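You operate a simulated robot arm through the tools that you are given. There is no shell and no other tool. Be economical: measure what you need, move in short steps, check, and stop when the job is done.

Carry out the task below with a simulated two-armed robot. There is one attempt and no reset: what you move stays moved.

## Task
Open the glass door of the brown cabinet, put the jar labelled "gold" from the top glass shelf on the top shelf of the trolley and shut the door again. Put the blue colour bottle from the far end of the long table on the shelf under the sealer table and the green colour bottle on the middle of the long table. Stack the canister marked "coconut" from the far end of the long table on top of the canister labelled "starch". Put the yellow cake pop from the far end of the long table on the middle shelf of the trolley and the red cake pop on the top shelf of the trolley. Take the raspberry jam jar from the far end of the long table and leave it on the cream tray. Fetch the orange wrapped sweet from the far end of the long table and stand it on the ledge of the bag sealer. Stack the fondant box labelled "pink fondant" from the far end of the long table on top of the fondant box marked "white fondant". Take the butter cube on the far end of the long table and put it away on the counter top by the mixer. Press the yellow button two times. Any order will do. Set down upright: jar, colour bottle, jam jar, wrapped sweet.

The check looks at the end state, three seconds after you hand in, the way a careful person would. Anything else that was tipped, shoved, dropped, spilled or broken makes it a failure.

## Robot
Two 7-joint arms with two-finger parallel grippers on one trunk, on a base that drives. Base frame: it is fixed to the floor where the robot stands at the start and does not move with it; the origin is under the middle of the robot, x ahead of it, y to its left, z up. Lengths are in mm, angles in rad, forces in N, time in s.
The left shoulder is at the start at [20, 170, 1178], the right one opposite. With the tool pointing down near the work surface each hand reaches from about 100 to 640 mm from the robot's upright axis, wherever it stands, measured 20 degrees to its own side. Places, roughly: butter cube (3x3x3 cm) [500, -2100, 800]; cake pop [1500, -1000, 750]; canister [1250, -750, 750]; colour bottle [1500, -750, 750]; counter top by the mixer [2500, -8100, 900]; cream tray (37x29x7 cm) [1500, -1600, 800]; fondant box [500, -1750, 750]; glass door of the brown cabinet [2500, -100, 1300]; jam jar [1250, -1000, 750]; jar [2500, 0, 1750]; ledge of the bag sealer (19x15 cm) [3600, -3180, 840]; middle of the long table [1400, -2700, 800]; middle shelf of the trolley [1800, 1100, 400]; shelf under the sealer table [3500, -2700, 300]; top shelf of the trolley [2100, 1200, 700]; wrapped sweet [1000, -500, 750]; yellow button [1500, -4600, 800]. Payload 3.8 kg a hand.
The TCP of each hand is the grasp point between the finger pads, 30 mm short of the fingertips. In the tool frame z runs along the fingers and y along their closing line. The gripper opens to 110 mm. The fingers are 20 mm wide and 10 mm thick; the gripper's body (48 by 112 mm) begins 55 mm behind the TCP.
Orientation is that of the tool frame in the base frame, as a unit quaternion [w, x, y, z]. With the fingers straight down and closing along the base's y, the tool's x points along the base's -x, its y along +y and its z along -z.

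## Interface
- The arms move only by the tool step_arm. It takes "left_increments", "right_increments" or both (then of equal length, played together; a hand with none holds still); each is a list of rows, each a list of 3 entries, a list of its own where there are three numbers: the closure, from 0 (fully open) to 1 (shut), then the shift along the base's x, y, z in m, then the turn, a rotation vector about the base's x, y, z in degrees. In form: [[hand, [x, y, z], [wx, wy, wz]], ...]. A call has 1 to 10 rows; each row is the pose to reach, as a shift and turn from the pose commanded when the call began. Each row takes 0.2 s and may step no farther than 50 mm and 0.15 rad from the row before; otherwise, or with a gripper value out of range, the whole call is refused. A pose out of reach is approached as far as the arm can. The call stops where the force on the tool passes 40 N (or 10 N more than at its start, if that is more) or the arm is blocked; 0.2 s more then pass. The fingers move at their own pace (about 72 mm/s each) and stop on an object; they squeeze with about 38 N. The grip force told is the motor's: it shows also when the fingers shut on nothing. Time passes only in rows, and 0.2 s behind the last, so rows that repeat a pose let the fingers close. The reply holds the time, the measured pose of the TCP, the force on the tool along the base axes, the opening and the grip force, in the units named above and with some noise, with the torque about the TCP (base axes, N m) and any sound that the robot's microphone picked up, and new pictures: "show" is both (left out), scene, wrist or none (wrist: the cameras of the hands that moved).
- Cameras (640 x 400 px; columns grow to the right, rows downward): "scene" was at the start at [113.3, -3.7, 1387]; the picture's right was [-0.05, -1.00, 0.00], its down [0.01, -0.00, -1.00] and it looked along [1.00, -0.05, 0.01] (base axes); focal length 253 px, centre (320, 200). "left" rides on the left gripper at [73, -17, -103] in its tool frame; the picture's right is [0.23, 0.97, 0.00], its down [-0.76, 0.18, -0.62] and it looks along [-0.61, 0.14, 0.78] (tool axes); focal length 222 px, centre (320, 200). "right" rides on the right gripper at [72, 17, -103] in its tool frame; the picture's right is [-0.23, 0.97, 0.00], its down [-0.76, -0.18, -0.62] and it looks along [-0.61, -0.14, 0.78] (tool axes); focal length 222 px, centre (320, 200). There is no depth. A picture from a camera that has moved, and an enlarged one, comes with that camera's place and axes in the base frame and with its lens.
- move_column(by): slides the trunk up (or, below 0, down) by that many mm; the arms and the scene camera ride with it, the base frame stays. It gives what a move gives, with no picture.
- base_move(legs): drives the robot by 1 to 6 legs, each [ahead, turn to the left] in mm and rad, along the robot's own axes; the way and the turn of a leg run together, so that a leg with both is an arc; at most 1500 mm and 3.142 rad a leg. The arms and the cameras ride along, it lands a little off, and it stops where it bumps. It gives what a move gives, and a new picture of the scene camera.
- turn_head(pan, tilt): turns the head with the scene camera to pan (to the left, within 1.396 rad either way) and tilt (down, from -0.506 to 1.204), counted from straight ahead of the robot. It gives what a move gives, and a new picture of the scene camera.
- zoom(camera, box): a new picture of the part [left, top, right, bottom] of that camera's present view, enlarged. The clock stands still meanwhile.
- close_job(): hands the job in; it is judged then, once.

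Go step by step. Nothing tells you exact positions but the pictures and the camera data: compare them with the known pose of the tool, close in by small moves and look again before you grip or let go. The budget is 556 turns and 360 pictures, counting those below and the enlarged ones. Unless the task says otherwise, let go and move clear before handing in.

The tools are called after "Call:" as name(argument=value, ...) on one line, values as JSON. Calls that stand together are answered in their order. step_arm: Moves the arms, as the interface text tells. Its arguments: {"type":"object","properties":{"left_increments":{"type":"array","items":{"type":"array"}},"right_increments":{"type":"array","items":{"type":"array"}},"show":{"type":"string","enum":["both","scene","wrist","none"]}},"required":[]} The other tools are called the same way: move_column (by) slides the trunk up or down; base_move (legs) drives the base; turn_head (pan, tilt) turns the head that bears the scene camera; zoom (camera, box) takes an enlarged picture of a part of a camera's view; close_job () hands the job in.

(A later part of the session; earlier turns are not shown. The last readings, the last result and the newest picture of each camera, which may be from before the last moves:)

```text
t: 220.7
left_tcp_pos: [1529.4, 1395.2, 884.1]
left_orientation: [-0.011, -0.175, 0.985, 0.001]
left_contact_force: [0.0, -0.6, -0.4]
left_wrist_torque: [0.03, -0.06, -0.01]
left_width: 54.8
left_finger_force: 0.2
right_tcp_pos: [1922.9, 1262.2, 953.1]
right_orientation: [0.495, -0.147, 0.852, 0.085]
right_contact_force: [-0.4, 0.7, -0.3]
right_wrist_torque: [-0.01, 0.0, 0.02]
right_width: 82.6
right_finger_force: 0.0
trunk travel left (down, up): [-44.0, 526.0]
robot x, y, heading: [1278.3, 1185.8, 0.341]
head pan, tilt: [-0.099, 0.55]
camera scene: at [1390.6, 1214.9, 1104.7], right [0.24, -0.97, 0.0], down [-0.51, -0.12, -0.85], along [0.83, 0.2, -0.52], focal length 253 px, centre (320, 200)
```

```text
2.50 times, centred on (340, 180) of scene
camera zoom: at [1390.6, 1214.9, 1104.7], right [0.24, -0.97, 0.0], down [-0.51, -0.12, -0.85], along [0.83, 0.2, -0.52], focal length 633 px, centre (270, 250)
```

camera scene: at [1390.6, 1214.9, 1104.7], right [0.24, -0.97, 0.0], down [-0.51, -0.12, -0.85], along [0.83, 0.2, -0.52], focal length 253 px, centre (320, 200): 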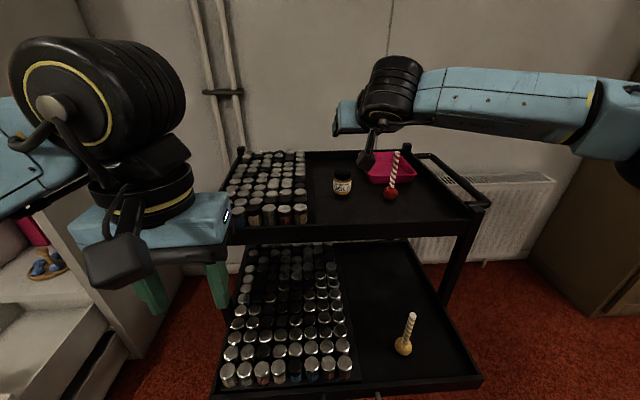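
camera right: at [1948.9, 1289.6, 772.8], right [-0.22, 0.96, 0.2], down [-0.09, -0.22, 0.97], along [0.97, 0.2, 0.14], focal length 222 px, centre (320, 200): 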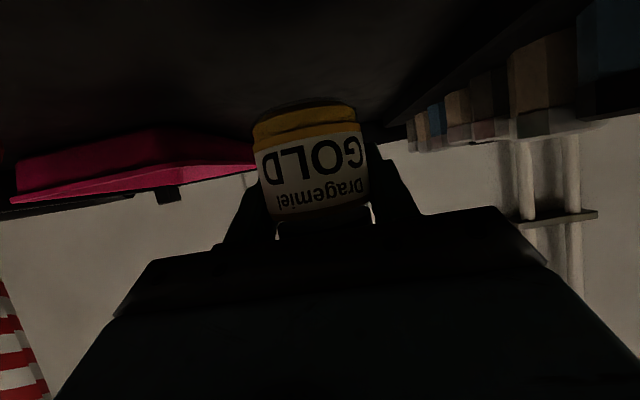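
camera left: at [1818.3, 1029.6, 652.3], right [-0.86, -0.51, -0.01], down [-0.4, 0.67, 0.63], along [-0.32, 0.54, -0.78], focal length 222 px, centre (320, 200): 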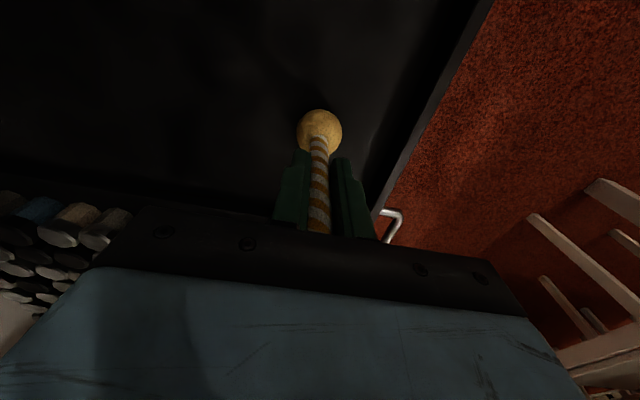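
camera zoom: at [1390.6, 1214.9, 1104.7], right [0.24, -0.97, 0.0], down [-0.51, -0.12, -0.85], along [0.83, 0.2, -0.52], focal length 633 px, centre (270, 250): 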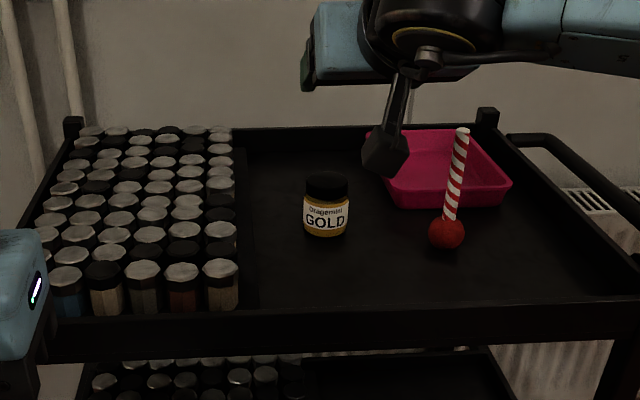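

The gold jar stands neatly. Raising the trunk and bringing the right hand back to the carry pose.

Call:
move_column(by=231)

Call:
step_arm(right_increments=[[0, [-0.022, -0.023, 0], [-2.7, 7.6, 0]], [0, [-0.043, -0.046, 0], [-5.4, 15.2, 0]], [0, [-0.065, -0.069, -0.01], [-8, 22.7, 0]], [0, [-0.086, -0.092, -0.02], [-10.7, 30.3, 0]], [0, [-0.108, -0.116, -0.04], [-13.4, 37.9, 0]], [0, [-0.129, -0.139, -0.06], [-16.1, 45.5, 0]], [0, [-0.151, -0.162, -0.08], [-18.7, 53, 0]], [0, [-0.172, -0.185, -0.1], [-19.1, 53.9, 0]], [0, [-0.194, -0.208, -0.12], [-19.1, 53.9, 0]], [0, [-0.215, -0.231, -0.13], [-19.1, 53.9, 0]]], show="none")

```text
t: 223.1
left_tcp_pos: [1529.8, 1394.8, 1114.0]
left_orientation: [-0.011, -0.175, 0.984, 0.002]
left_contact_force: [-0.1, -0.1, -0.5]
left_wrist_torque: [0.05, 0.0, -0.02]
left_width: 55.3
left_finger_force: 0.0
right_tcp_pos: [1924.3, 1263.6, 1183.1]
right_orientation: [0.494, -0.147, 0.853, 0.085]
right_contact_force: [0.9, 0.2, -0.1]
right_wrist_torque: [0.02, -0.02, 0.01]
right_width: 82.3
right_finger_force: 0.1
trunk travel left (down, up): [-275.0, 295.0]
robot x, y, heading: [1281.7, 1182.6, 0.339]
head pan, tilt: [-0.099, 0.55]
```

```text
t: 225.3
left_tcp_pos: [1529.6, 1394.9, 1114.9]
left_orientation: [-0.012, -0.175, 0.984, 0.002]
left_contact_force: [-0.4, -0.3, -0.4]
left_wrist_torque: [-0.01, 0.0, -0.03]
left_width: 55.1
left_finger_force: 0.1
right_tcp_pos: [1709.8, 1031.7, 1052.1]
right_orientation: [0.026, -0.17, 0.985, 0.005]
right_contact_force: [-0.4, -0.1, -1.1]
right_wrist_torque: [0.0, -0.01, -0.02]
right_width: 110.2
right_finger_force: 0.1
trunk travel left (down, up): [-275.0, 295.0]
robot x, y, heading: [1283.2, 1188.5, 0.336]
head pan, tilt: [-0.099, 0.55]
```

Next: close the cabinet door. I'll park the right hand close to my right side and drive to the cabinet's front.

Call:
step_arm(right_increments=[[0.5, [-0.022, -0.034, 0], [0, 0, 0]], [1, [-0.043, -0.069, 0], [0, 0, 0]], [1, [-0.065, -0.103, -0.01], [0, 0, 0]], [1, [-0.086, -0.137, -0.02], [0, 0, 0]], [1, [-0.108, -0.172, -0.03], [0, 0, 0]], [1, [-0.129, -0.206, -0.03], [0, 0, 0]]], show="none")

Call:
base_move(legs=[[0, -1.634], [1355, 0]])

```text
t: 226.7
left_tcp_pos: [1527.4, 1396.2, 1114.4]
left_orientation: [-0.01, -0.176, 0.984, 0.001]
left_contact_force: [-0.1, 0.3, -0.6]
left_wrist_torque: [-0.02, 0.04, 0.03]
left_width: 54.6
left_finger_force: 0.0
right_tcp_pos: [1585.3, 822.3, 1023.4]
right_orientation: [0.027, -0.17, 0.985, 0.006]
right_contact_force: [0.1, -0.4, -0.2]
right_wrist_torque: [0.0, -0.02, -0.02]
right_width: 0.1
right_finger_force: 37.6
right hand out of reach, approached as far as the arm can: row 5, 6
trunk travel left (down, up): [-275.0, 295.0]
robot x, y, heading: [1279.7, 1184.9, 0.344]
head pan, tilt: [-0.099, 0.55]
```

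```text
t: 237.7
left_tcp_pos: [1816.0, -418.5, 1113.6]
left_orientation: [-0.007, 0.607, 0.795, 0.009]
left_contact_force: [1.0, 1.5, 0.3]
left_wrist_torque: [0.0, 0.02, 0.02]
left_width: 55.0
left_finger_force: 0.0
right_tcp_pos: [1239.6, -426.9, 1022.8]
right_orientation: [0.021, 0.612, 0.79, -0.015]
right_contact_force: [0.3, -0.4, 0.2]
right_wrist_torque: [0.01, 0.02, 0.02]
right_width: 0.0
right_finger_force: 37.6
trunk travel left (down, up): [-275.0, 295.0]
robot x, y, heading: [1625.2, -149.3, -1.313]
head pan, tilt: [-0.099, 0.55]
camera scene: at [1650.4, -261.8, 1335.6], right [-0.99, -0.15, 0.0], down [-0.08, 0.52, -0.85], along [0.13, -0.84, -0.52], focal length 253 px, centre (320, 200)
```

scene: 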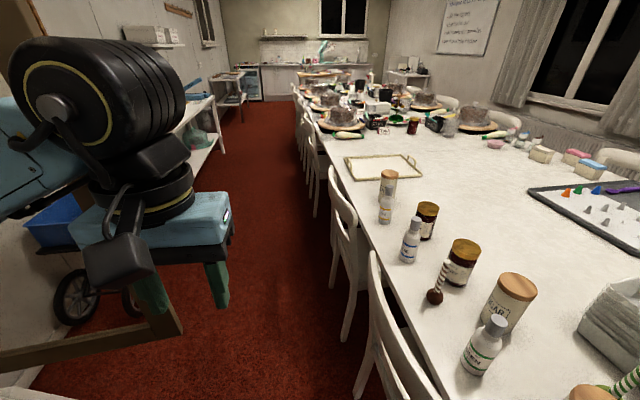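

The door stands near 85°. I'll turn partway left so the right hand can reach around the outside of the door edge.

Call:
turn_head(pan=0, tilt=0.4)

Call:
base_move(legs=[[0, 1.013]])

```text
t: 238.4
left_tcp_pos: [1814.7, -418.0, 1114.1]
left_orientation: [-0.007, 0.607, 0.795, 0.009]
left_contact_force: [-0.3, -0.1, -0.5]
left_wrist_torque: [0.0, 0.0, 0.02]
left_width: 54.9
left_finger_force: 0.1
right_tcp_pos: [1239.0, -425.8, 1022.5]
right_orientation: [0.021, 0.612, 0.791, -0.015]
right_contact_force: [0.0, 0.0, -0.4]
right_wrist_torque: [0.01, -0.02, -0.02]
right_width: 0.0
right_finger_force: 38.2
trunk travel left (down, up): [-275.0, 295.0]
robot x, y, heading: [1629.7, -155.2, -1.317]
head pan, tilt: [0.0, 0.4]
camera scene: at [1659.8, -262.5, 1349.3], right [-0.97, -0.25, 0.0], down [-0.1, 0.38, -0.92], along [0.23, -0.89, -0.39], focal length 253 px, centre (320, 200)
```

scene: 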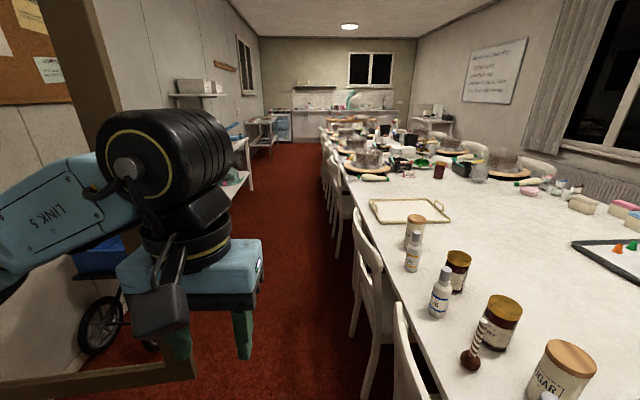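

```text
t: 241.4
left_tcp_pos: [1951.9, -132.6, 1114.6]
left_orientation: [-0.01, 0.142, 0.99, 0.005]
left_contact_force: [-0.3, -0.1, -0.8]
left_wrist_torque: [-0.01, -0.02, 0.01]
left_width: 55.1
left_finger_force: 0.2
right_tcp_pos: [1658.0, -627.0, 1022.9]
right_orientation: [0.026, 0.148, 0.989, -0.003]
right_contact_force: [-0.9, -0.5, -0.5]
right_wrist_torque: [-0.02, 0.04, 0.02]
right_width: 0.0
right_finger_force: 37.7
trunk travel left (down, up): [-275.0, 295.0]
robot x, y, heading: [1624.4, -154.5, -0.299]
head pan, tilt: [0.0, 0.4]
camera scene: at [1740.0, -185.6, 1349.3], right [-0.29, -0.96, 0.0], down [-0.37, 0.11, -0.92], along [0.88, -0.27, -0.39], focal length 253 px, centre (320, 200)
```

scene: 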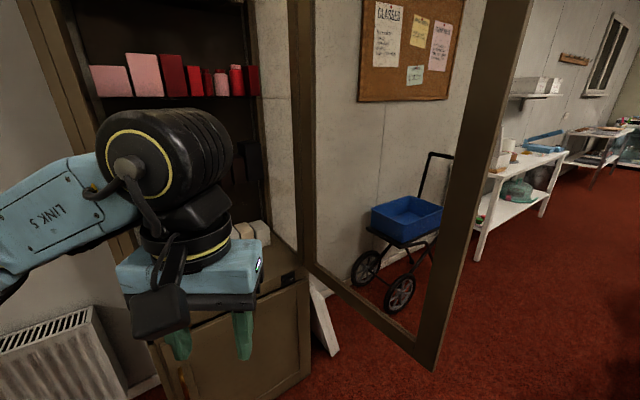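

The door is at 90°, its edge ahead-right. I'll drive 120 mm closer, move the left hand out of the way, and reach the right hand around the outside of the edge.

Call:
base_move(legs=[[120, 0]])

Call:
step_arm(left_increments=[[1, [0.0, 0.045, 0], [0, 0, 0]], [1, [0.0, 0.09, 0], [0, 0, 0]], [1, [0.0, 0.135, 0], [0, 0, 0]], [1, [0.0, 0.18, 0], [0, 0, 0]], [1, [0.0, 0.22, 0], [0, 0, 0]], [1, [0.0, 0.25, 0], [0, 0, 0]], [1, [0, 0.25, 0], [0, 0, 0]], [1, [0, 0.25, 0], [0, 0, 0]]], right_increments=[[1, [0.04, -0.01, 0], [0, 0, 0]], [1, [0.08, -0.02, 0.0], [0, 0, 0]], [1, [0.12, -0.03, 0.0], [0, 0, 0]], [1, [0.16, -0.037, 0.0], [0, 0, 0]], [1, [0.2, -0.025, 0.0], [0, 0, 0]], [1, [0.245, -0.01, 0.0], [0, 0, 0]], [1, [0.29, 0.005, 0.0], [0, 0, 0]], [1, [0.335, 0.018, 0.0], [0, 0, 0]]], show="scene")

```text
t: 242.6
left_tcp_pos: [2066.1, -168.3, 1113.2]
left_orientation: [-0.011, 0.142, 0.99, 0.005]
left_contact_force: [0.6, -0.1, 0.3]
left_wrist_torque: [0.03, 0.04, -0.05]
left_width: 54.8
left_finger_force: 0.0
right_tcp_pos: [1770.9, -663.7, 1024.2]
right_orientation: [0.026, 0.147, 0.989, -0.003]
right_contact_force: [0.3, 1.0, 1.1]
right_wrist_torque: [-0.02, -0.01, -0.01]
right_width: 0.2
right_finger_force: 37.9
trunk travel left (down, up): [-275.0, 295.0]
robot x, y, heading: [1741.7, -187.6, -0.294]
head pan, tilt: [0.0, 0.4]
camera scene: at [1855.0, -221.1, 1349.2], right [-0.29, -0.96, 0.0], down [-0.37, 0.11, -0.92], along [0.88, -0.27, -0.39], focal length 253 px, centre (320, 200)
```

scene: 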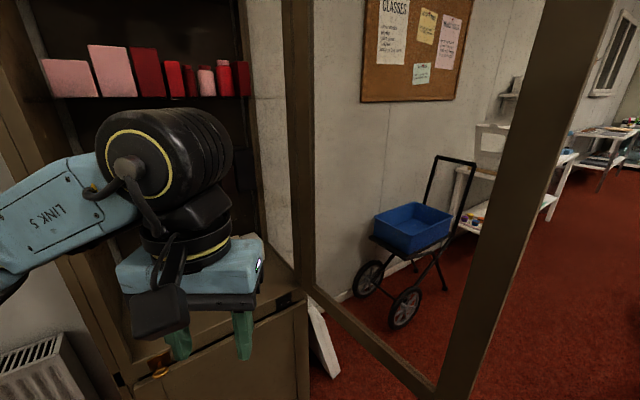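

```text
t: 244.3
left_tcp_pos: [2065.0, 80.0, 1114.0]
left_orientation: [-0.01, 0.146, 0.989, 0.004]
left_contact_force: [0.6, -1.0, -0.9]
left_wrist_torque: [-0.02, 0.07, 0.01]
left_width: 0.0
left_finger_force: 37.6
right_tcp_pos: [2063.5, -663.0, 1021.1]
right_orientation: [0.012, 0.146, 0.989, -0.01]
right_contact_force: [-24.7, -11.9, 0.5]
right_wrist_torque: [1.87, -1.76, 1.61]
right_width: 0.1
right_finger_force: 37.9
trunk travel left (down, up): [-275.0, 295.0]
robot x, y, heading: [1742.4, -189.5, -0.305]
head pan, tilt: [0.0, 0.4]
stopped in row 8 (right hand): the force on the tool passed its limit at 100 N (the readings are from after the stop); the commanded pose is now the measured one
camera scene: at [1852.2, -222.0, 1349.3], right [-0.3, -0.95, 0.0], down [-0.37, 0.12, -0.92], along [0.88, -0.27, -0.39], focal length 253 px, centre (320, 200)
```

scene: 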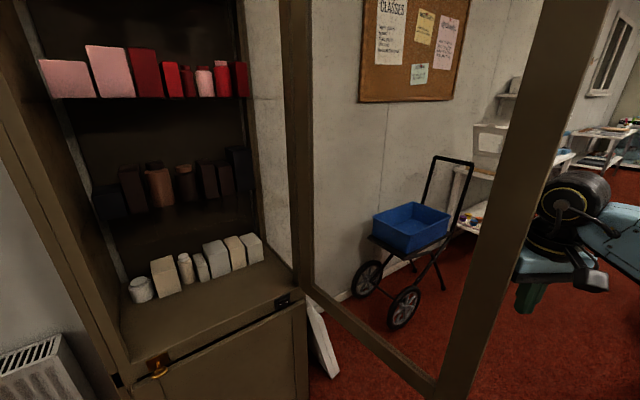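

The hand is on the outer side, touching the handle. Backing 14 mm and sweeping left to swing the door closed.

Call:
step_arm(right_increments=[[1, [-0.0134, -0.0041, 0], [0, 0, 0]], [1, [-0.0267, 0.0389, 0], [0, 0, 0]], [1, [-0.0343, 0.0836, 0], [0, 0, 0]], [1, [-0.023, 0.1248, 0], [0, 0, 0]], [1, [-0.0312, 0.1683, 0], [0, 0, 0]], [1, [-0.0362, 0.2155, 0], [0, 0, 0]], [1, [-0.036, 0.26, 0], [0, 0, 0]], [1, [-0.034, 0.308, 0], [0, 0, 0]], [1, [-0.026, 0.354, 0], [0, 0, 0]], [1, [-0.015, 0.4, 0], [0, 0, 0]]], show="scene")

```text
t: 245.2
left_tcp_pos: [2063.2, 81.1, 1114.1]
left_orientation: [-0.01, 0.146, 0.989, 0.006]
left_contact_force: [0.9, 0.2, 0.0]
left_wrist_torque: [-0.01, 0.01, 0.0]
left_width: 0.0
left_finger_force: 37.6
right_tcp_pos: [2027.1, -566.2, 1020.2]
right_orientation: [0.008, 0.144, 0.989, -0.012]
right_contact_force: [-23.9, -5.9, 3.5]
right_wrist_torque: [1.06, -1.65, 1.13]
right_width: 0.0
right_finger_force: 37.5
trunk travel left (down, up): [-275.0, 295.0]
robot x, y, heading: [1739.6, -186.7, -0.304]
head pan, tilt: [0.0, 0.4]
stopped in row 4 (right hand): the force on the tool passed its limit at 53 N (the readings are from after the stop); the commanded pose is now the measured one
camera scene: at [1851.0, -221.7, 1349.5], right [-0.3, -0.95, 0.0], down [-0.37, 0.12, -0.92], along [0.88, -0.28, -0.39], focal length 253 px, centre (320, 200)
```

scene: 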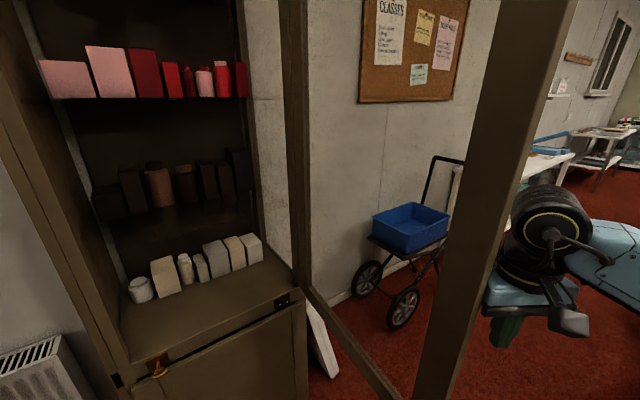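

Call:
step_arm(right_increments=[[1, [-0.0057, -0.0018, 0], [0, 0, 0]], [1, [-0.0161, 0.0316, 0], [0, 0, 0]], [1, [-0.0207, 0.0669, 0], [0, 0, 0]], [1, [-0.022, 0.0979, 0], [0, 0, 0]], [1, [-0.0232, 0.1289, 0], [0, 0, 0]]], show="scene")

```text
t: 246.4
left_tcp_pos: [2065.9, 81.9, 1113.9]
left_orientation: [-0.01, 0.145, 0.989, 0.004]
left_contact_force: [0.3, 0.4, 0.2]
left_wrist_torque: [-0.02, 0.01, 0.0]
left_width: 0.0
left_finger_force: 37.8
right_tcp_pos: [2006.0, -433.8, 1020.1]
right_orientation: [0.009, 0.144, 0.989, -0.013]
right_contact_force: [-0.3, 0.2, -0.5]
right_wrist_torque: [-0.03, -0.02, -0.02]
right_width: 0.1
right_finger_force: 37.7
trunk travel left (down, up): [-275.0, 295.0]
robot x, y, heading: [1741.1, -185.4, -0.301]
head pan, tilt: [0.0, 0.4]
camera scene: at [1853.0, -220.1, 1349.4], right [-0.3, -0.95, 0.0], down [-0.37, 0.12, -0.92], along [0.88, -0.28, -0.39], focal length 253 px, centre (320, 200)
```

scene: 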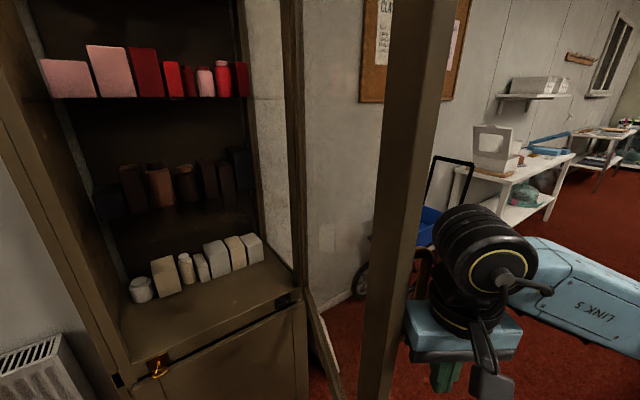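

The door is swinging nicely. Continuing the sweep along the arc.

Call:
step_arm(right_increments=[[1, [0.0073, 0.0441, 0], [0, 0, 0]], [1, [0.0227, 0.0887, 0], [0, 0, 0]], [1, [0.0333, 0.1345, 0], [0, 0, 0]], [1, [0.0449, 0.1793, 0], [0, 0, 0]], [1, [0.0607, 0.2229, 0], [0, 0, 0]], [1, [0.0784, 0.2672, 0], [0, 0, 0]], [1, [0.0989, 0.3091, 0], [0, 0, 0]], [1, [0.1209, 0.3494, 0], [0, 0, 0]]], show="scene")

```text
t: 246.9
left_tcp_pos: [2060.7, 80.6, 1114.5]
left_orientation: [-0.008, 0.147, 0.989, 0.004]
left_contact_force: [0.2, -0.2, 0.6]
left_wrist_torque: [-0.03, 0.02, -0.05]
left_width: 0.0
left_finger_force: 38.0
right_tcp_pos: [2006.3, -370.9, 1022.0]
right_orientation: [0.004, 0.127, 0.992, -0.011]
right_contact_force: [-30.7, 4.1, 9.1]
right_wrist_torque: [0.02, -1.94, 1.07]
right_width: 0.0
right_finger_force: 37.7
trunk travel left (down, up): [-275.0, 295.0]
robot x, y, heading: [1738.1, -190.6, -0.303]
head pan, tilt: [0.0, 0.4]
stopped in row 2 (right hand): the force on the tool passed its limit at 49 N (the readings are from after the stop); the commanded pose is now the measured one
camera scene: at [1847.7, -219.3, 1349.9], right [-0.3, -0.95, 0.0], down [-0.37, 0.12, -0.92], along [0.88, -0.28, -0.39], focal length 253 px, centre (320, 200)
```

scene: 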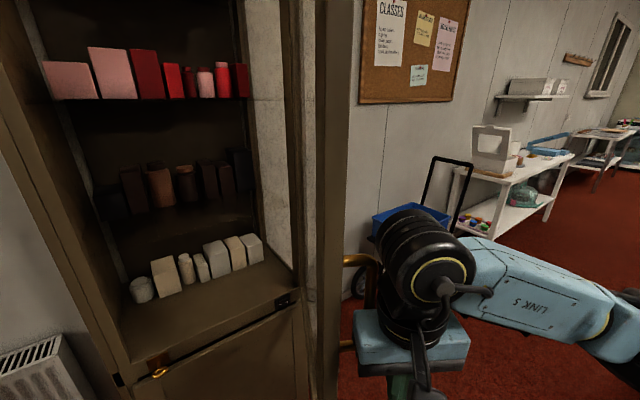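

Contact is with the handle; I'll back off, raise the hand above the handle and push on the stile instead.

Call:
step_arm(right_increments=[[1, [-0.02, -0.006, 0], [0, 0, 0]], [1, [-0.025, -0.01, 0.045], [0, 0, 0]], [1, [-0.025, -0.01, 0.09], [0, 0, 0]], [1, [-0.025, -0.01, 0.135], [0, 0, 0]], [1, [-0.025, -0.01, 0.18], [0, 0, 0]], [1, [-0.025, -0.01, 0.225], [0, 0, 0]], [1, [-0.015, 0.02, 0.235], [0, 0, 0]], [1, [0.005, 0.05, 0.235], [0, 0, 0]], [1, [0.03, 0.09, 0.235], [0, 0, 0]]], show="scene")

```text
t: 248.9
left_tcp_pos: [2066.6, 81.8, 1112.7]
left_orientation: [-0.011, 0.145, 0.989, 0.004]
left_contact_force: [-0.8, 0.4, -0.2]
left_wrist_torque: [-0.05, 0.0, 0.0]
left_width: 0.0
left_finger_force: 38.0
right_tcp_pos: [2045.7, -280.7, 1256.2]
right_orientation: [0.003, 0.134, 0.991, -0.011]
right_contact_force: [0.5, 0.4, -0.2]
right_wrist_torque: [-0.02, 0.02, -0.04]
right_width: 0.1
right_finger_force: 37.8
trunk travel left (down, up): [-275.0, 295.0]
robot x, y, heading: [1741.8, -187.5, -0.309]
head pan, tilt: [0.0, 0.4]
camera scene: at [1853.6, -219.4, 1349.3], right [-0.3, -0.95, 0.0], down [-0.37, 0.12, -0.92], along [0.88, -0.28, -0.39], focal length 253 px, centre (320, 200)
```

scene: 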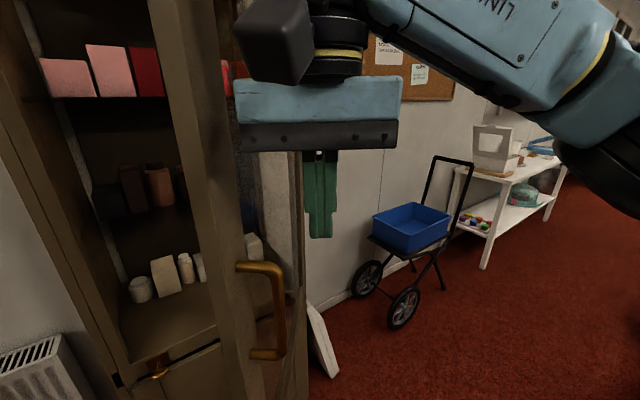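

The door is at about 35°. Continuing to push toward closed.

Call:
step_arm(right_increments=[[1, [0.0183, 0.0423, 0], [0, 0, 0]], [1, [0.042, 0.0842, 0], [0, 0, 0]], [1, [0.0703, 0.1212, 0], [0, 0, 0]], [1, [0.1045, 0.1559, 0], [0, 0, 0]], [1, [0.1406, 0.188, 0], [0, 0, 0]], [1, [0.1791, 0.2157, 0], [0, 0, 0]], [1, [0.2205, 0.2411, 0], [0, 0, 0]]], show="scene")

```text
t: 250.5
left_tcp_pos: [2064.2, 79.8, 1113.2]
left_orientation: [-0.01, 0.146, 0.989, 0.005]
left_contact_force: [0.0, 0.5, 0.3]
left_wrist_torque: [0.02, -0.02, 0.0]
left_width: 0.0
left_finger_force: 38.1
right_tcp_pos: [2152.6, -143.2, 1245.8]
right_orientation: [0.003, 0.133, 0.991, -0.011]
right_contact_force: [0.1, -0.4, 0.5]
right_wrist_torque: [0.01, 0.01, 0.01]
right_width: 0.1
right_finger_force: 37.7
right hand out of reach, approached as far as the arm can: row 4, 5, 6, 7
trunk travel left (down, up): [-275.0, 295.0]
robot x, y, heading: [1739.9, -190.6, -0.31]
head pan, tilt: [0.0, 0.4]
camera scene: at [1852.5, -221.7, 1349.3], right [-0.3, -0.95, 0.0], down [-0.37, 0.12, -0.92], along [0.88, -0.28, -0.39], focal length 253 px, centre (320, 200)
```

scene: 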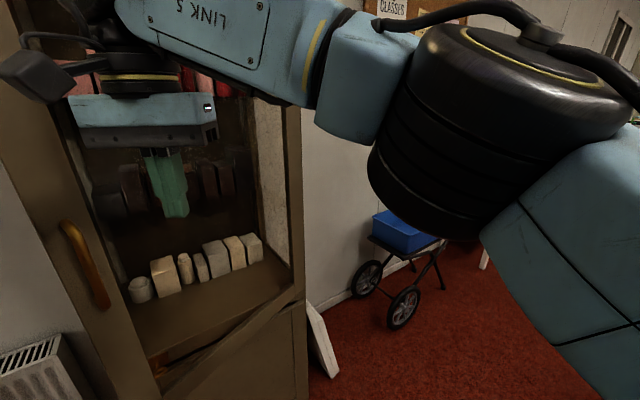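

Nearly closed (about 12°). Retracting the right hand and turning to face the cabinet to finish with the left hand.

Call:
step_arm(right_increments=[[1, [-0.04, -0.02, 0], [0, 0, 0]], [1, [-0.07, -0.055, 0], [0, 0, 0]], [1, [-0.09, -0.1, -0.01], [0, 0, 0]], [1, [-0.11, -0.145, -0.02], [0, 0, 0]], [1, [-0.13, -0.19, -0.04], [0, 0, 0]], [1, [-0.14, -0.235, -0.06], [0, 0, 0]], [1, [-0.15, -0.28, -0.08], [0, 0, 0]], [1, [-0.16, -0.325, -0.1], [0, 0, 0]], [1, [-0.17, -0.365, -0.12], [0, 0, 0]], [1, [-0.175, -0.386, -0.15], [0, 0, 0]]], show="none")

Call:
base_move(legs=[[0, 0.61]])

```text
refused: row 3 steps farther than a row can; nothing moved
```

```text
t: 252.6
left_tcp_pos: [1855.4, 216.1, 1113.3]
left_orientation: [-0.011, -0.156, 0.988, 0.002]
left_contact_force: [0.0, -0.1, 0.6]
left_wrist_torque: [0.02, 0.04, 0.04]
left_width: 0.1
left_finger_force: 37.7
right_tcp_pos: [2053.0, 81.3, 1245.4]
right_orientation: [0.005, -0.168, 0.986, -0.01]
right_contact_force: [-0.6, 0.3, -0.8]
right_wrist_torque: [0.01, 0.01, 0.04]
right_width: 0.1
right_finger_force: 37.8
trunk travel left (down, up): [-275.0, 295.0]
robot x, y, heading: [1740.6, -186.4, 0.296]
head pan, tilt: [0.0, 0.4]
camera scene: at [1852.1, -153.7, 1349.4], right [0.3, -0.96, 0.0], down [-0.37, -0.12, -0.92], along [0.88, 0.27, -0.39], focal length 253 px, centre (320, 200)
```

scene: 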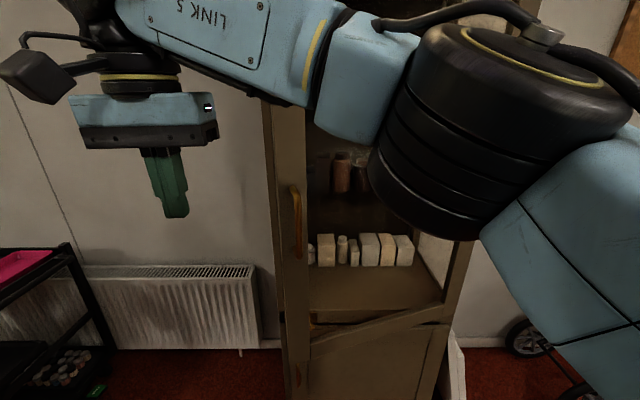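

The arm kept its place and the turn was fine. Now I'll pitch the right hand forward and push the stile with the fingertips.

Call:
step_arm(right_increments=[[1, [0.025, -0.004, 0], [2.2, -7.2, 0]], [1, [0.05, -0.008, 0], [4.4, -14.4, 0]], [1, [0.075, -0.012, 0], [6.6, -21.5, 0]], [1, [0.1, -0.016, 0], [8.8, -28.7, 0]], [1, [0.125, -0.02, 0], [10.9, -35.9, 0]], [1, [0.15, -0.025, 0], [13.1, -43.1, 0]], [1, [0.175, -0.029, 0], [15.3, -50.2, 0]], [1, [0.2025, -0.0333, 0], [17.5, -57.4, 0]]], show="scene")

```text
t: 254.4
left_tcp_pos: [1853.4, 217.8, 1113.5]
left_orientation: [-0.01, -0.157, 0.987, 0.002]
left_contact_force: [0.7, -0.7, -0.1]
left_wrist_torque: [0.07, 0.01, -0.03]
left_width: 0.0
left_finger_force: 37.3
right_tcp_pos: [2234.6, 63.6, 1241.8]
right_orientation: [0.481, -0.162, 0.859, 0.068]
right_contact_force: [-11.1, 16.7, -2.5]
right_wrist_torque: [0.17, 0.14, 0.59]
right_width: 0.0
right_finger_force: 38.2
trunk travel left (down, up): [-275.0, 295.0]
robot x, y, heading: [1741.9, -187.0, 0.305]
head pan, tilt: [0.0, 0.4]
stopped in row 8 (right hand): the force on the tool passed its limit at 48 N (the readings are from after the stop); the commanded pose is now the measured one
camera scene: at [1852.1, -153.1, 1349.4], right [0.3, -0.95, 0.0], down [-0.37, -0.12, -0.92], along [0.88, 0.28, -0.39], focal length 253 px, centre (320, 200)
```

scene: 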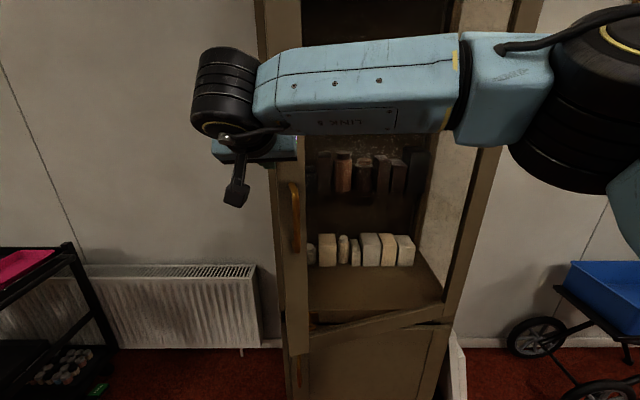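

The fingers slipped left of the door edge. Backing off, shifting right onto the stile and pushing forward.

Call:
step_arm(right_increments=[[1, [-0.043, -0.0133, 0], [0, 0, 0]], [1, [-0.0469, -0.0512, 0], [0, 0, 0]], [1, [-0.0318, -0.0831, 0], [0, 0, 0]], [1, [0.0112, -0.0698, 0], [0, 0, 0]], [1, [0.0479, -0.0532, 0], [0, 0, 0]], [1, [0.0859, -0.0341, 0], [0, 0, 0]], [1, [0.1218, -0.0146, 0], [0, 0, 0]], [1, [0.1518, 0.0, 0], [0, 0, 0]]], show="scene")

```text
t: 255.0
left_tcp_pos: [1853.1, 216.5, 1114.8]
left_orientation: [-0.011, -0.157, 0.988, 0.002]
left_contact_force: [0.0, -0.7, 0.6]
left_wrist_torque: [0.02, 0.03, 0.01]
left_width: 0.0
left_finger_force: 37.7
right_tcp_pos: [2179.9, 23.8, 1242.6]
right_orientation: [0.479, -0.175, 0.856, 0.079]
right_contact_force: [-13.8, 16.5, 5.6]
right_wrist_torque: [0.16, -0.07, 0.58]
right_width: 0.2
right_finger_force: 37.6
trunk travel left (down, up): [-275.0, 295.0]
robot x, y, heading: [1741.5, -184.1, 0.304]
head pan, tilt: [0.0, 0.4]
stopped in row 3 (right hand): the force on the tool passed its limit at 47 N (the readings are from after the stop); the commanded pose is now the measured one
camera scene: at [1851.4, -153.0, 1349.5], right [0.3, -0.95, 0.0], down [-0.37, -0.12, -0.92], along [0.88, 0.28, -0.39], focal length 253 px, centre (320, 200)
```

scene: 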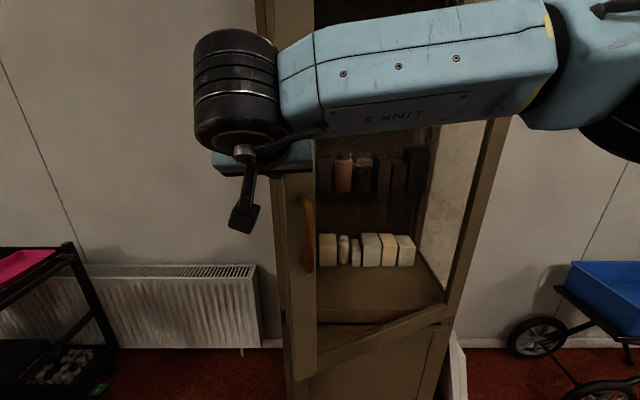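

Call:
step_arm(right_increments=[[1, [-0.043, -0.0133, 0], [0, 0, 0]], [1, [-0.0812, -0.0252, 0], [0, 0, 0]], [1, [-0.0679, -0.0682, 0], [0, 0, 0]], [1, [-0.0512, -0.1049, 0], [0, 0, 0]], [1, [-0.0082, -0.0916, 0], [0, 0, 0]], [1, [0.0333, -0.0734, 0], [0, 0, 0]], [1, [0.0732, -0.0506, 0], [0, 0, 0]], [1, [0.1139, -0.0296, 0], [0, 0, 0]], [1, [0.15, -0.0111, 0], [0, 0, 0]], [1, [0.1867, 0.0055, 0], [0, 0, 0]]], show="scene")

```text
t: 257.2
left_tcp_pos: [1853.6, 217.9, 1114.3]
left_orientation: [-0.012, -0.158, 0.987, 0.002]
left_contact_force: [0.4, 0.0, 0.9]
left_wrist_torque: [-0.01, 0.05, -0.01]
left_width: 0.2
left_finger_force: 37.4
right_tcp_pos: [2374.2, 26.8, 1240.8]
right_orientation: [0.479, -0.171, 0.858, 0.073]
right_contact_force: [-0.4, -0.5, -0.5]
right_wrist_torque: [0.0, 0.0, -0.02]
right_width: 0.0
right_finger_force: 37.8
trunk travel left (down, up): [-275.0, 295.0]
robot x, y, heading: [1741.4, -185.6, 0.309]
head pan, tilt: [0.0, 0.4]
camera scene: at [1852.4, -152.0, 1349.2], right [0.3, -0.95, 0.0], down [-0.37, -0.12, -0.92], along [0.88, 0.28, -0.39], focal length 253 px, centre (320, 200)
```

scene: 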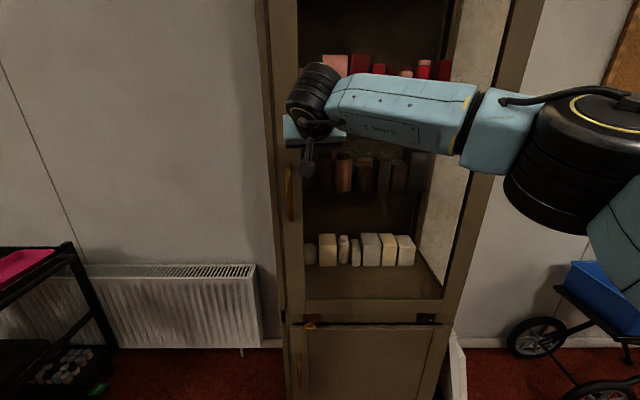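

The door looks almost shut. Pressing a little further to confirm.

Call:
step_arm(right_increments=[[1, [0.014, 0.0045, 0], [0, 0, 0]], [1, [0.028, 0.009, 0], [0, 0, 0]], [1, [0.042, 0.0135, 0], [0, 0, 0]], [1, [0.056, 0.018, 0], [0, 0, 0]]], show="none")

Call:
zoom(camera="scene", box=[230, 200, 470, 400])

```text
t: 257.9
left_tcp_pos: [1848.6, 214.8, 1116.2]
left_orientation: [-0.008, -0.157, 0.988, 0.002]
left_contact_force: [-0.5, -0.3, -0.3]
left_wrist_torque: [0.03, 0.01, 0.0]
left_width: 0.1
left_finger_force: 37.4
right_tcp_pos: [2388.9, 32.2, 1240.5]
right_orientation: [0.474, -0.171, 0.861, 0.071]
right_contact_force: [-25.5, -14.8, 3.9]
right_wrist_torque: [-0.3, -0.02, -0.23]
right_width: 0.1
right_finger_force: 38.0
trunk travel left (down, up): [-275.0, 295.0]
robot x, y, heading: [1741.9, -190.4, 0.297]
head pan, tilt: [0.0, 0.4]
stopped in row 3 (right hand): the force on the tool passed its limit at 56 N (the readings are from after the stop); the commanded pose is now the measured one
```

```text
2.00 times, centred on (350, 300) of scene
camera zoom: at [1845.5, -156.8, 1350.0], right [0.3, -0.95, 0.0], down [-0.37, -0.11, -0.92], along [0.88, 0.28, -0.38], focal length 507 px, centre (260, 0)
```

zoom: 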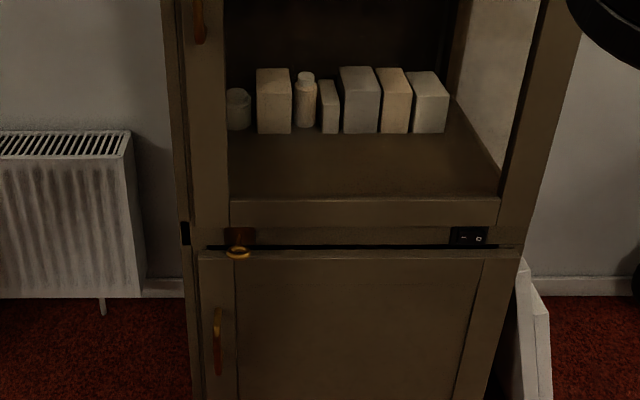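

The door is shut firmly. Retracting the right hand to carry pose.

Call:
step_arm(right_increments=[[1, [-0.043, -0.013, 0], [-2.1, 7, 0]], [1, [-0.086, -0.026, 0], [-4.3, 14, 0]], [1, [-0.12, -0.05, -0.01], [-6.4, 21, 0]], [1, [-0.14, -0.09, -0.02], [-8.5, 28, 0]], [1, [-0.155, -0.13, -0.04], [-10.7, 35, 0]], [1, [-0.17, -0.17, -0.06], [-12.8, 42, 0]], [1, [-0.185, -0.21, -0.08], [-15, 49, 0]], [1, [-0.2, -0.25, -0.1], [-17.1, 56, 0]], [1, [-0.215, -0.29, -0.12], [-17.1, 56, 0]], [1, [-0.23, -0.33, -0.14], [-17.1, 56, 0]]], show="none")

Call:
turn_head(pan=0, tilt=0.75)

```text
t: 260.1
left_tcp_pos: [1852.5, 217.2, 1113.9]
left_orientation: [-0.011, -0.156, 0.988, 0.002]
left_contact_force: [0.1, -0.9, -0.1]
left_wrist_torque: [-0.01, 0.02, 0.0]
left_width: 0.2
left_finger_force: 37.7
right_tcp_pos: [2167.4, -295.5, 1095.4]
right_orientation: [-0.015, -0.183, 0.983, 0.018]
right_contact_force: [-0.4, 0.0, 0.3]
right_wrist_torque: [-0.02, 0.0, -0.01]
right_width: 0.0
right_finger_force: 37.8
trunk travel left (down, up): [-275.0, 295.0]
robot x, y, heading: [1737.0, -189.5, 0.302]
head pan, tilt: [0.0, 0.4]
```

```text
t: 260.9
left_tcp_pos: [1852.4, 216.6, 1113.8]
left_orientation: [-0.01, -0.157, 0.988, 0.002]
left_contact_force: [0.0, 0.0, 0.0]
left_wrist_torque: [0.01, -0.02, 0.02]
left_width: 0.1
left_finger_force: 37.5
right_tcp_pos: [2167.9, -295.0, 1095.1]
right_orientation: [-0.015, -0.183, 0.983, 0.018]
right_contact_force: [0.0, 0.7, -0.8]
right_wrist_torque: [-0.03, 0.01, 0.03]
right_width: 0.0
right_finger_force: 37.6
trunk travel left (down, up): [-275.0, 295.0]
robot x, y, heading: [1742.6, -185.5, 0.307]
head pan, tilt: [0.0, 0.75]
camera scene: at [1842.1, -156.3, 1318.3], right [0.3, -0.95, 0.0], down [-0.65, -0.2, -0.73], along [0.7, 0.22, -0.68], focal length 253 px, centre (320, 200)
```

scene: 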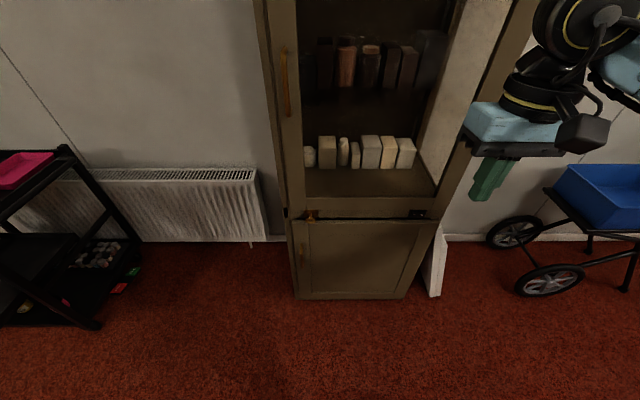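

Now to stand at the table facing the coconut canister.

Call:
base_move(legs=[[0, -1.297], [111, 0], [0, -1.85]])

Call:
zoom(camera="scene", box=[240, 120, 480, 280])

```text
t: 269.7
left_tcp_pos: [1706.7, -690.3, 1113.7]
left_orientation: [0.001, 0.984, 0.176, 0.011]
left_contact_force: [0.3, 0.7, -0.2]
left_wrist_torque: [-0.01, 0.02, -0.01]
left_width: 0.1
left_finger_force: 37.5
right_tcp_pos: [1373.2, -191.8, 1096.4]
right_orientation: [0.018, 0.979, 0.202, 0.015]
right_contact_force: [0.4, -0.3, 0.2]
right_wrist_torque: [0.0, 0.01, -0.02]
right_width: 0.0
right_finger_force: 37.9
trunk travel left (down, up): [-275.0, 295.0]
robot x, y, heading: [1803.3, -280.9, -2.802]
head pan, tilt: [0.0, 0.75]
camera scene: at [1708.6, -316.4, 1318.2], right [-0.34, 0.94, 0.0], down [0.64, 0.23, -0.73], along [-0.69, -0.25, -0.68], focal length 253 px, centre (320, 200)
```

scene: 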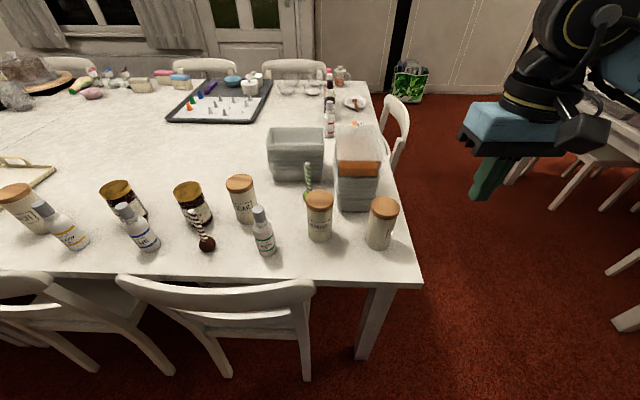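

```text
2.50 times, centred on (360, 200) of scene
camera zoom: at [1708.6, -316.4, 1318.2], right [-0.34, 0.94, 0.0], down [0.64, 0.23, -0.73], along [-0.69, -0.25, -0.68], focal length 633 px, centre (220, 200)
```

zoom: 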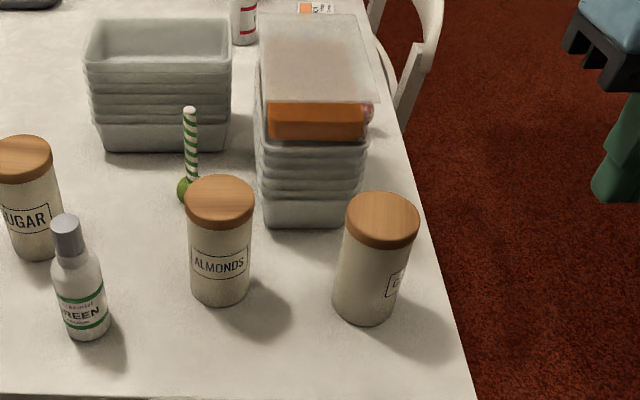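

The coconut canister's at about (1240, −311). Moving the open right hand above it.

Call:
step_arm(right_increments=[[0.1, [-0.033, -0.03, 0], [0.8, 1, 0]], [0.1, [-0.066, -0.06, 0], [1.7, 2.1, 0]], [0.1, [-0.1, -0.09, 0], [1.7, 2.1, 0]], [0.1, [-0.133, -0.119, 0], [1.7, 2.1, 0]], [0.1, [-0.133, -0.119, -0.045], [1.7, 2.1, 0]], [0.1, [-0.133, -0.119, -0.09], [1.7, 2.1, 0]], [0.1, [-0.133, -0.119, -0.12], [1.7, 2.1, 0]]], show="both")

```text
t: 271.3
left_tcp_pos: [1706.2, -690.4, 1114.3]
left_orientation: [0.001, 0.984, 0.177, 0.011]
left_contact_force: [-0.3, 0.2, 0.7]
left_wrist_torque: [-0.04, 0.0, -0.01]
left_width: 0.0
left_finger_force: 38.0
right_tcp_pos: [1238.8, -309.4, 974.1]
right_orientation: [0.0, 0.979, 0.202, 0.0]
right_contact_force: [-0.1, 0.1, 0.2]
right_wrist_torque: [-0.01, -0.03, -0.01]
right_width: 98.8
right_finger_force: 0.1
trunk travel left (down, up): [-275.0, 295.0]
robot x, y, heading: [1803.9, -284.1, -2.795]
head pan, tilt: [0.0, 0.75]
camera scene: at [1708.5, -316.2, 1318.2], right [-0.34, 0.94, 0.0], down [0.64, 0.23, -0.73], along [-0.69, -0.25, -0.68], focal length 253 px, centre (320, 200)
camera right: at [1311.1, -295.4, 1078.7], right [0.18, -0.98, 0.0], down [-0.77, -0.14, 0.62], along [-0.61, -0.11, -0.78], focal length 222 px, centre (320, 200)
```

scene: 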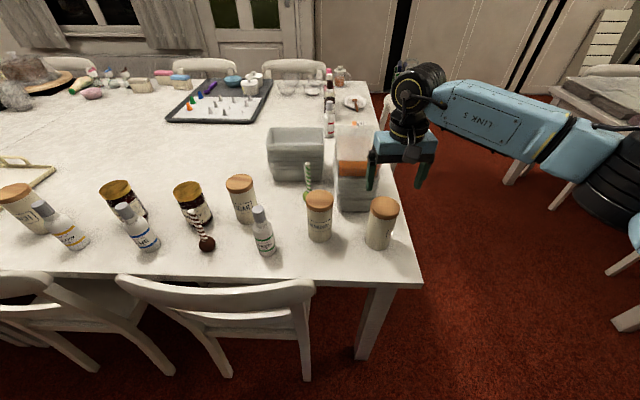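
right: 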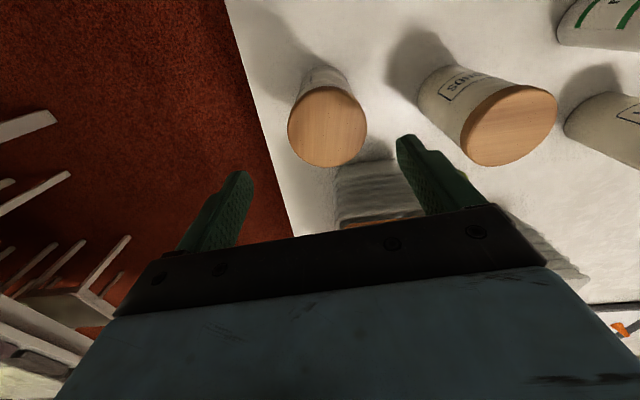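

Aligning by (+9, −6) mm, descending onto the canister and gripping.

Call:
step_arm(right_increments=[[0.1, [0.009, -0.006, -0.03], [0, 0, 0]], [0.1, [0.009, -0.006, -0.07], [0, 0, 0]], [0.1, [0.009, -0.006, -0.105], [0, 0, 0]], [0.1, [0.009, -0.006, -0.122], [0, 0, 0]], [0.4, [0.009, -0.006, -0.122], [0, 0, 0]], [0.7, [0.009, -0.006, -0.122], [0, 0, 0]], [0.7, [0.009, -0.006, -0.122], [0, 0, 0]]], show="wrist")

```text
t: 272.9
left_tcp_pos: [1706.7, -691.1, 1113.1]
left_orientation: [0.002, 0.984, 0.177, 0.011]
left_contact_force: [0.2, 0.3, 0.0]
left_wrist_torque: [-0.01, -0.02, 0.01]
left_width: 0.0
left_finger_force: 37.3
right_tcp_pos: [1249.5, -315.2, 853.4]
right_orientation: [0.0, 0.979, 0.202, 0.001]
right_contact_force: [0.4, 0.2, -0.1]
right_wrist_torque: [0.01, -0.02, -0.03]
right_width: 69.9
right_finger_force: 38.4
trunk travel left (down, up): [-275.0, 295.0]
robot x, y, heading: [1802.9, -278.3, -2.795]
head pan, tilt: [0.0, 0.75]
camera right: at [1321.0, -301.7, 956.8], right [0.18, -0.98, 0.0], down [-0.77, -0.14, 0.62], along [-0.61, -0.11, -0.78], focal length 222 px, centre (320, 200)
```

right: 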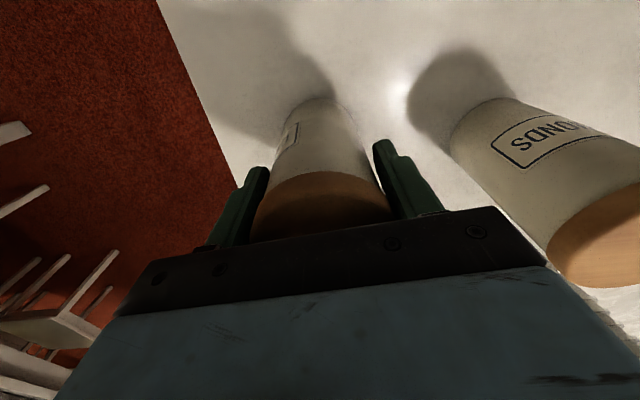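

Gripped. Lifting and retracting.

Call:
step_arm(right_increments=[[0.7, [0, 0, 0.05], [0, 0, 0]], [0.7, [0, 0, 0.1], [0, 0, 0]], [0.7, [0, 0, 0.15], [0, 0, 0]], [0.7, [0, 0, 0.2], [0, 0, 0]], [0.7, [0.03, 0.03, 0.22], [0, 0, 0]], [0.7, [0.06, 0.06, 0.23], [0, 0, 0]], [0.7, [0.09, 0.09, 0.24], [0, 0, 0]], [0.7, [0.12, 0.12, 0.25], [0, 0, 0]]], show="scene")

Call:
zoom(camera="scene", box=[400, 60, 600, 260])

```text
t: 274.7
left_tcp_pos: [1707.2, -690.5, 1114.6]
left_orientation: [0.001, 0.984, 0.177, 0.011]
left_contact_force: [0.9, 0.2, 0.3]
left_wrist_torque: [0.0, 0.0, -0.01]
left_width: 0.0
left_finger_force: 37.5
right_tcp_pos: [1367.9, -196.3, 1103.5]
right_orientation: [-0.001, 0.979, 0.202, 0.001]
right_contact_force: [-0.2, -0.1, -2.6]
right_wrist_torque: [0.01, -0.03, -0.01]
right_width: 69.8
right_finger_force: 37.9
trunk travel left (down, up): [-275.0, 295.0]
robot x, y, heading: [1801.5, -280.8, -2.795]
head pan, tilt: [0.0, 0.75]
camera scene: at [1709.0, -315.7, 1318.3], right [-0.34, 0.94, 0.0], down [0.64, 0.23, -0.73], along [-0.69, -0.25, -0.68], focal length 253 px, centre (320, 200)
```

scene: 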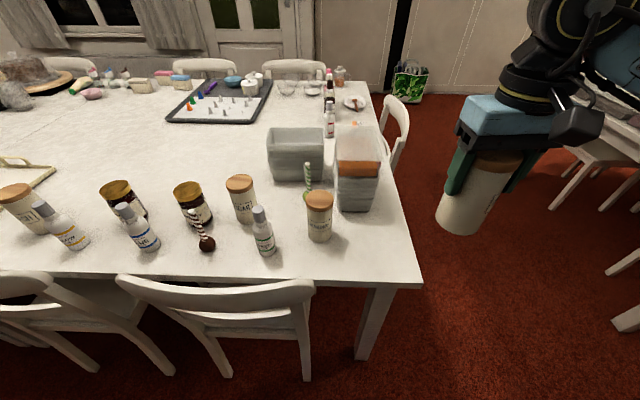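

```text
2.00 times, centred on (500, 160) of scene
camera zoom: at [1709.0, -315.7, 1318.3], right [-0.34, 0.94, 0.0], down [0.64, 0.23, -0.73], along [-0.69, -0.25, -0.68], focal length 507 px, centre (-40, 280)
```

zoom: 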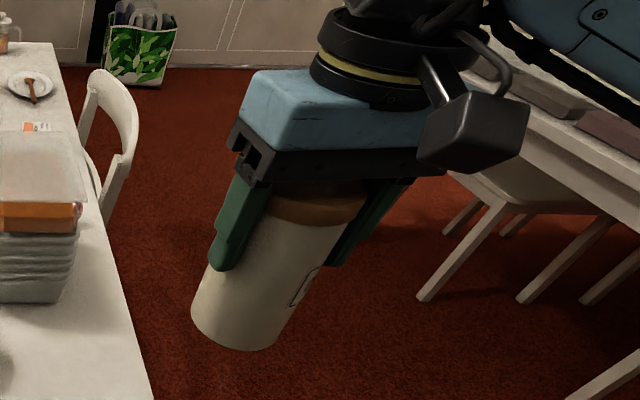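

Carrying the coconut canister; moving along to reach the raspberry jam with the left hand.

Call:
base_move(legs=[[0, 1.525], [480, 0], [0, -1.57]])

Call:
zoom(camera="scene", box=[160, 120, 400, 280])

```text
t: 285.1
left_tcp_pos: [1863.9, -1152.1, 1114.4]
left_orientation: [0.001, 0.984, 0.178, 0.012]
left_contact_force: [0.8, -0.1, -0.9]
left_wrist_torque: [-0.01, 0.02, -0.01]
left_width: 0.0
left_finger_force: 37.9
right_tcp_pos: [1520.7, -659.1, 1104.0]
right_orientation: [0.0, 0.979, 0.204, 0.002]
right_contact_force: [0.4, -0.1, -2.7]
right_wrist_torque: [0.0, 0.01, 0.0]
right_width: 69.3
right_finger_force: 38.0
trunk travel left (down, up): [-275.0, 295.0]
robot x, y, heading: [1959.8, -743.1, -2.796]
head pan, tilt: [0.0, 0.75]
camera scene: at [1862.9, -777.7, 1318.2], right [-0.34, 0.94, 0.0], down [0.64, 0.23, -0.73], along [-0.69, -0.25, -0.68], focal length 253 px, centre (320, 200)
```

scene: 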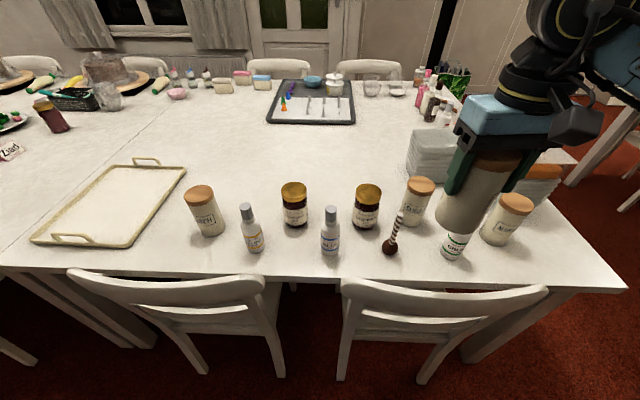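

```text
2.50 times, centred on (280, 200) of scene
camera zoom: at [1862.9, -777.7, 1318.2], right [-0.34, 0.94, 0.0], down [0.64, 0.23, -0.73], along [-0.69, -0.25, -0.68], focal length 633 px, centre (420, 200)
```

zoom: 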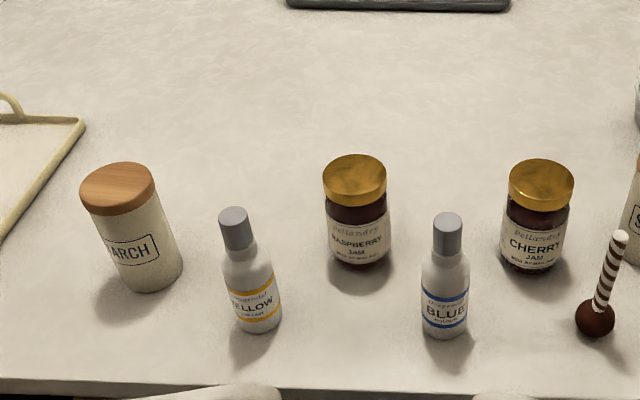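

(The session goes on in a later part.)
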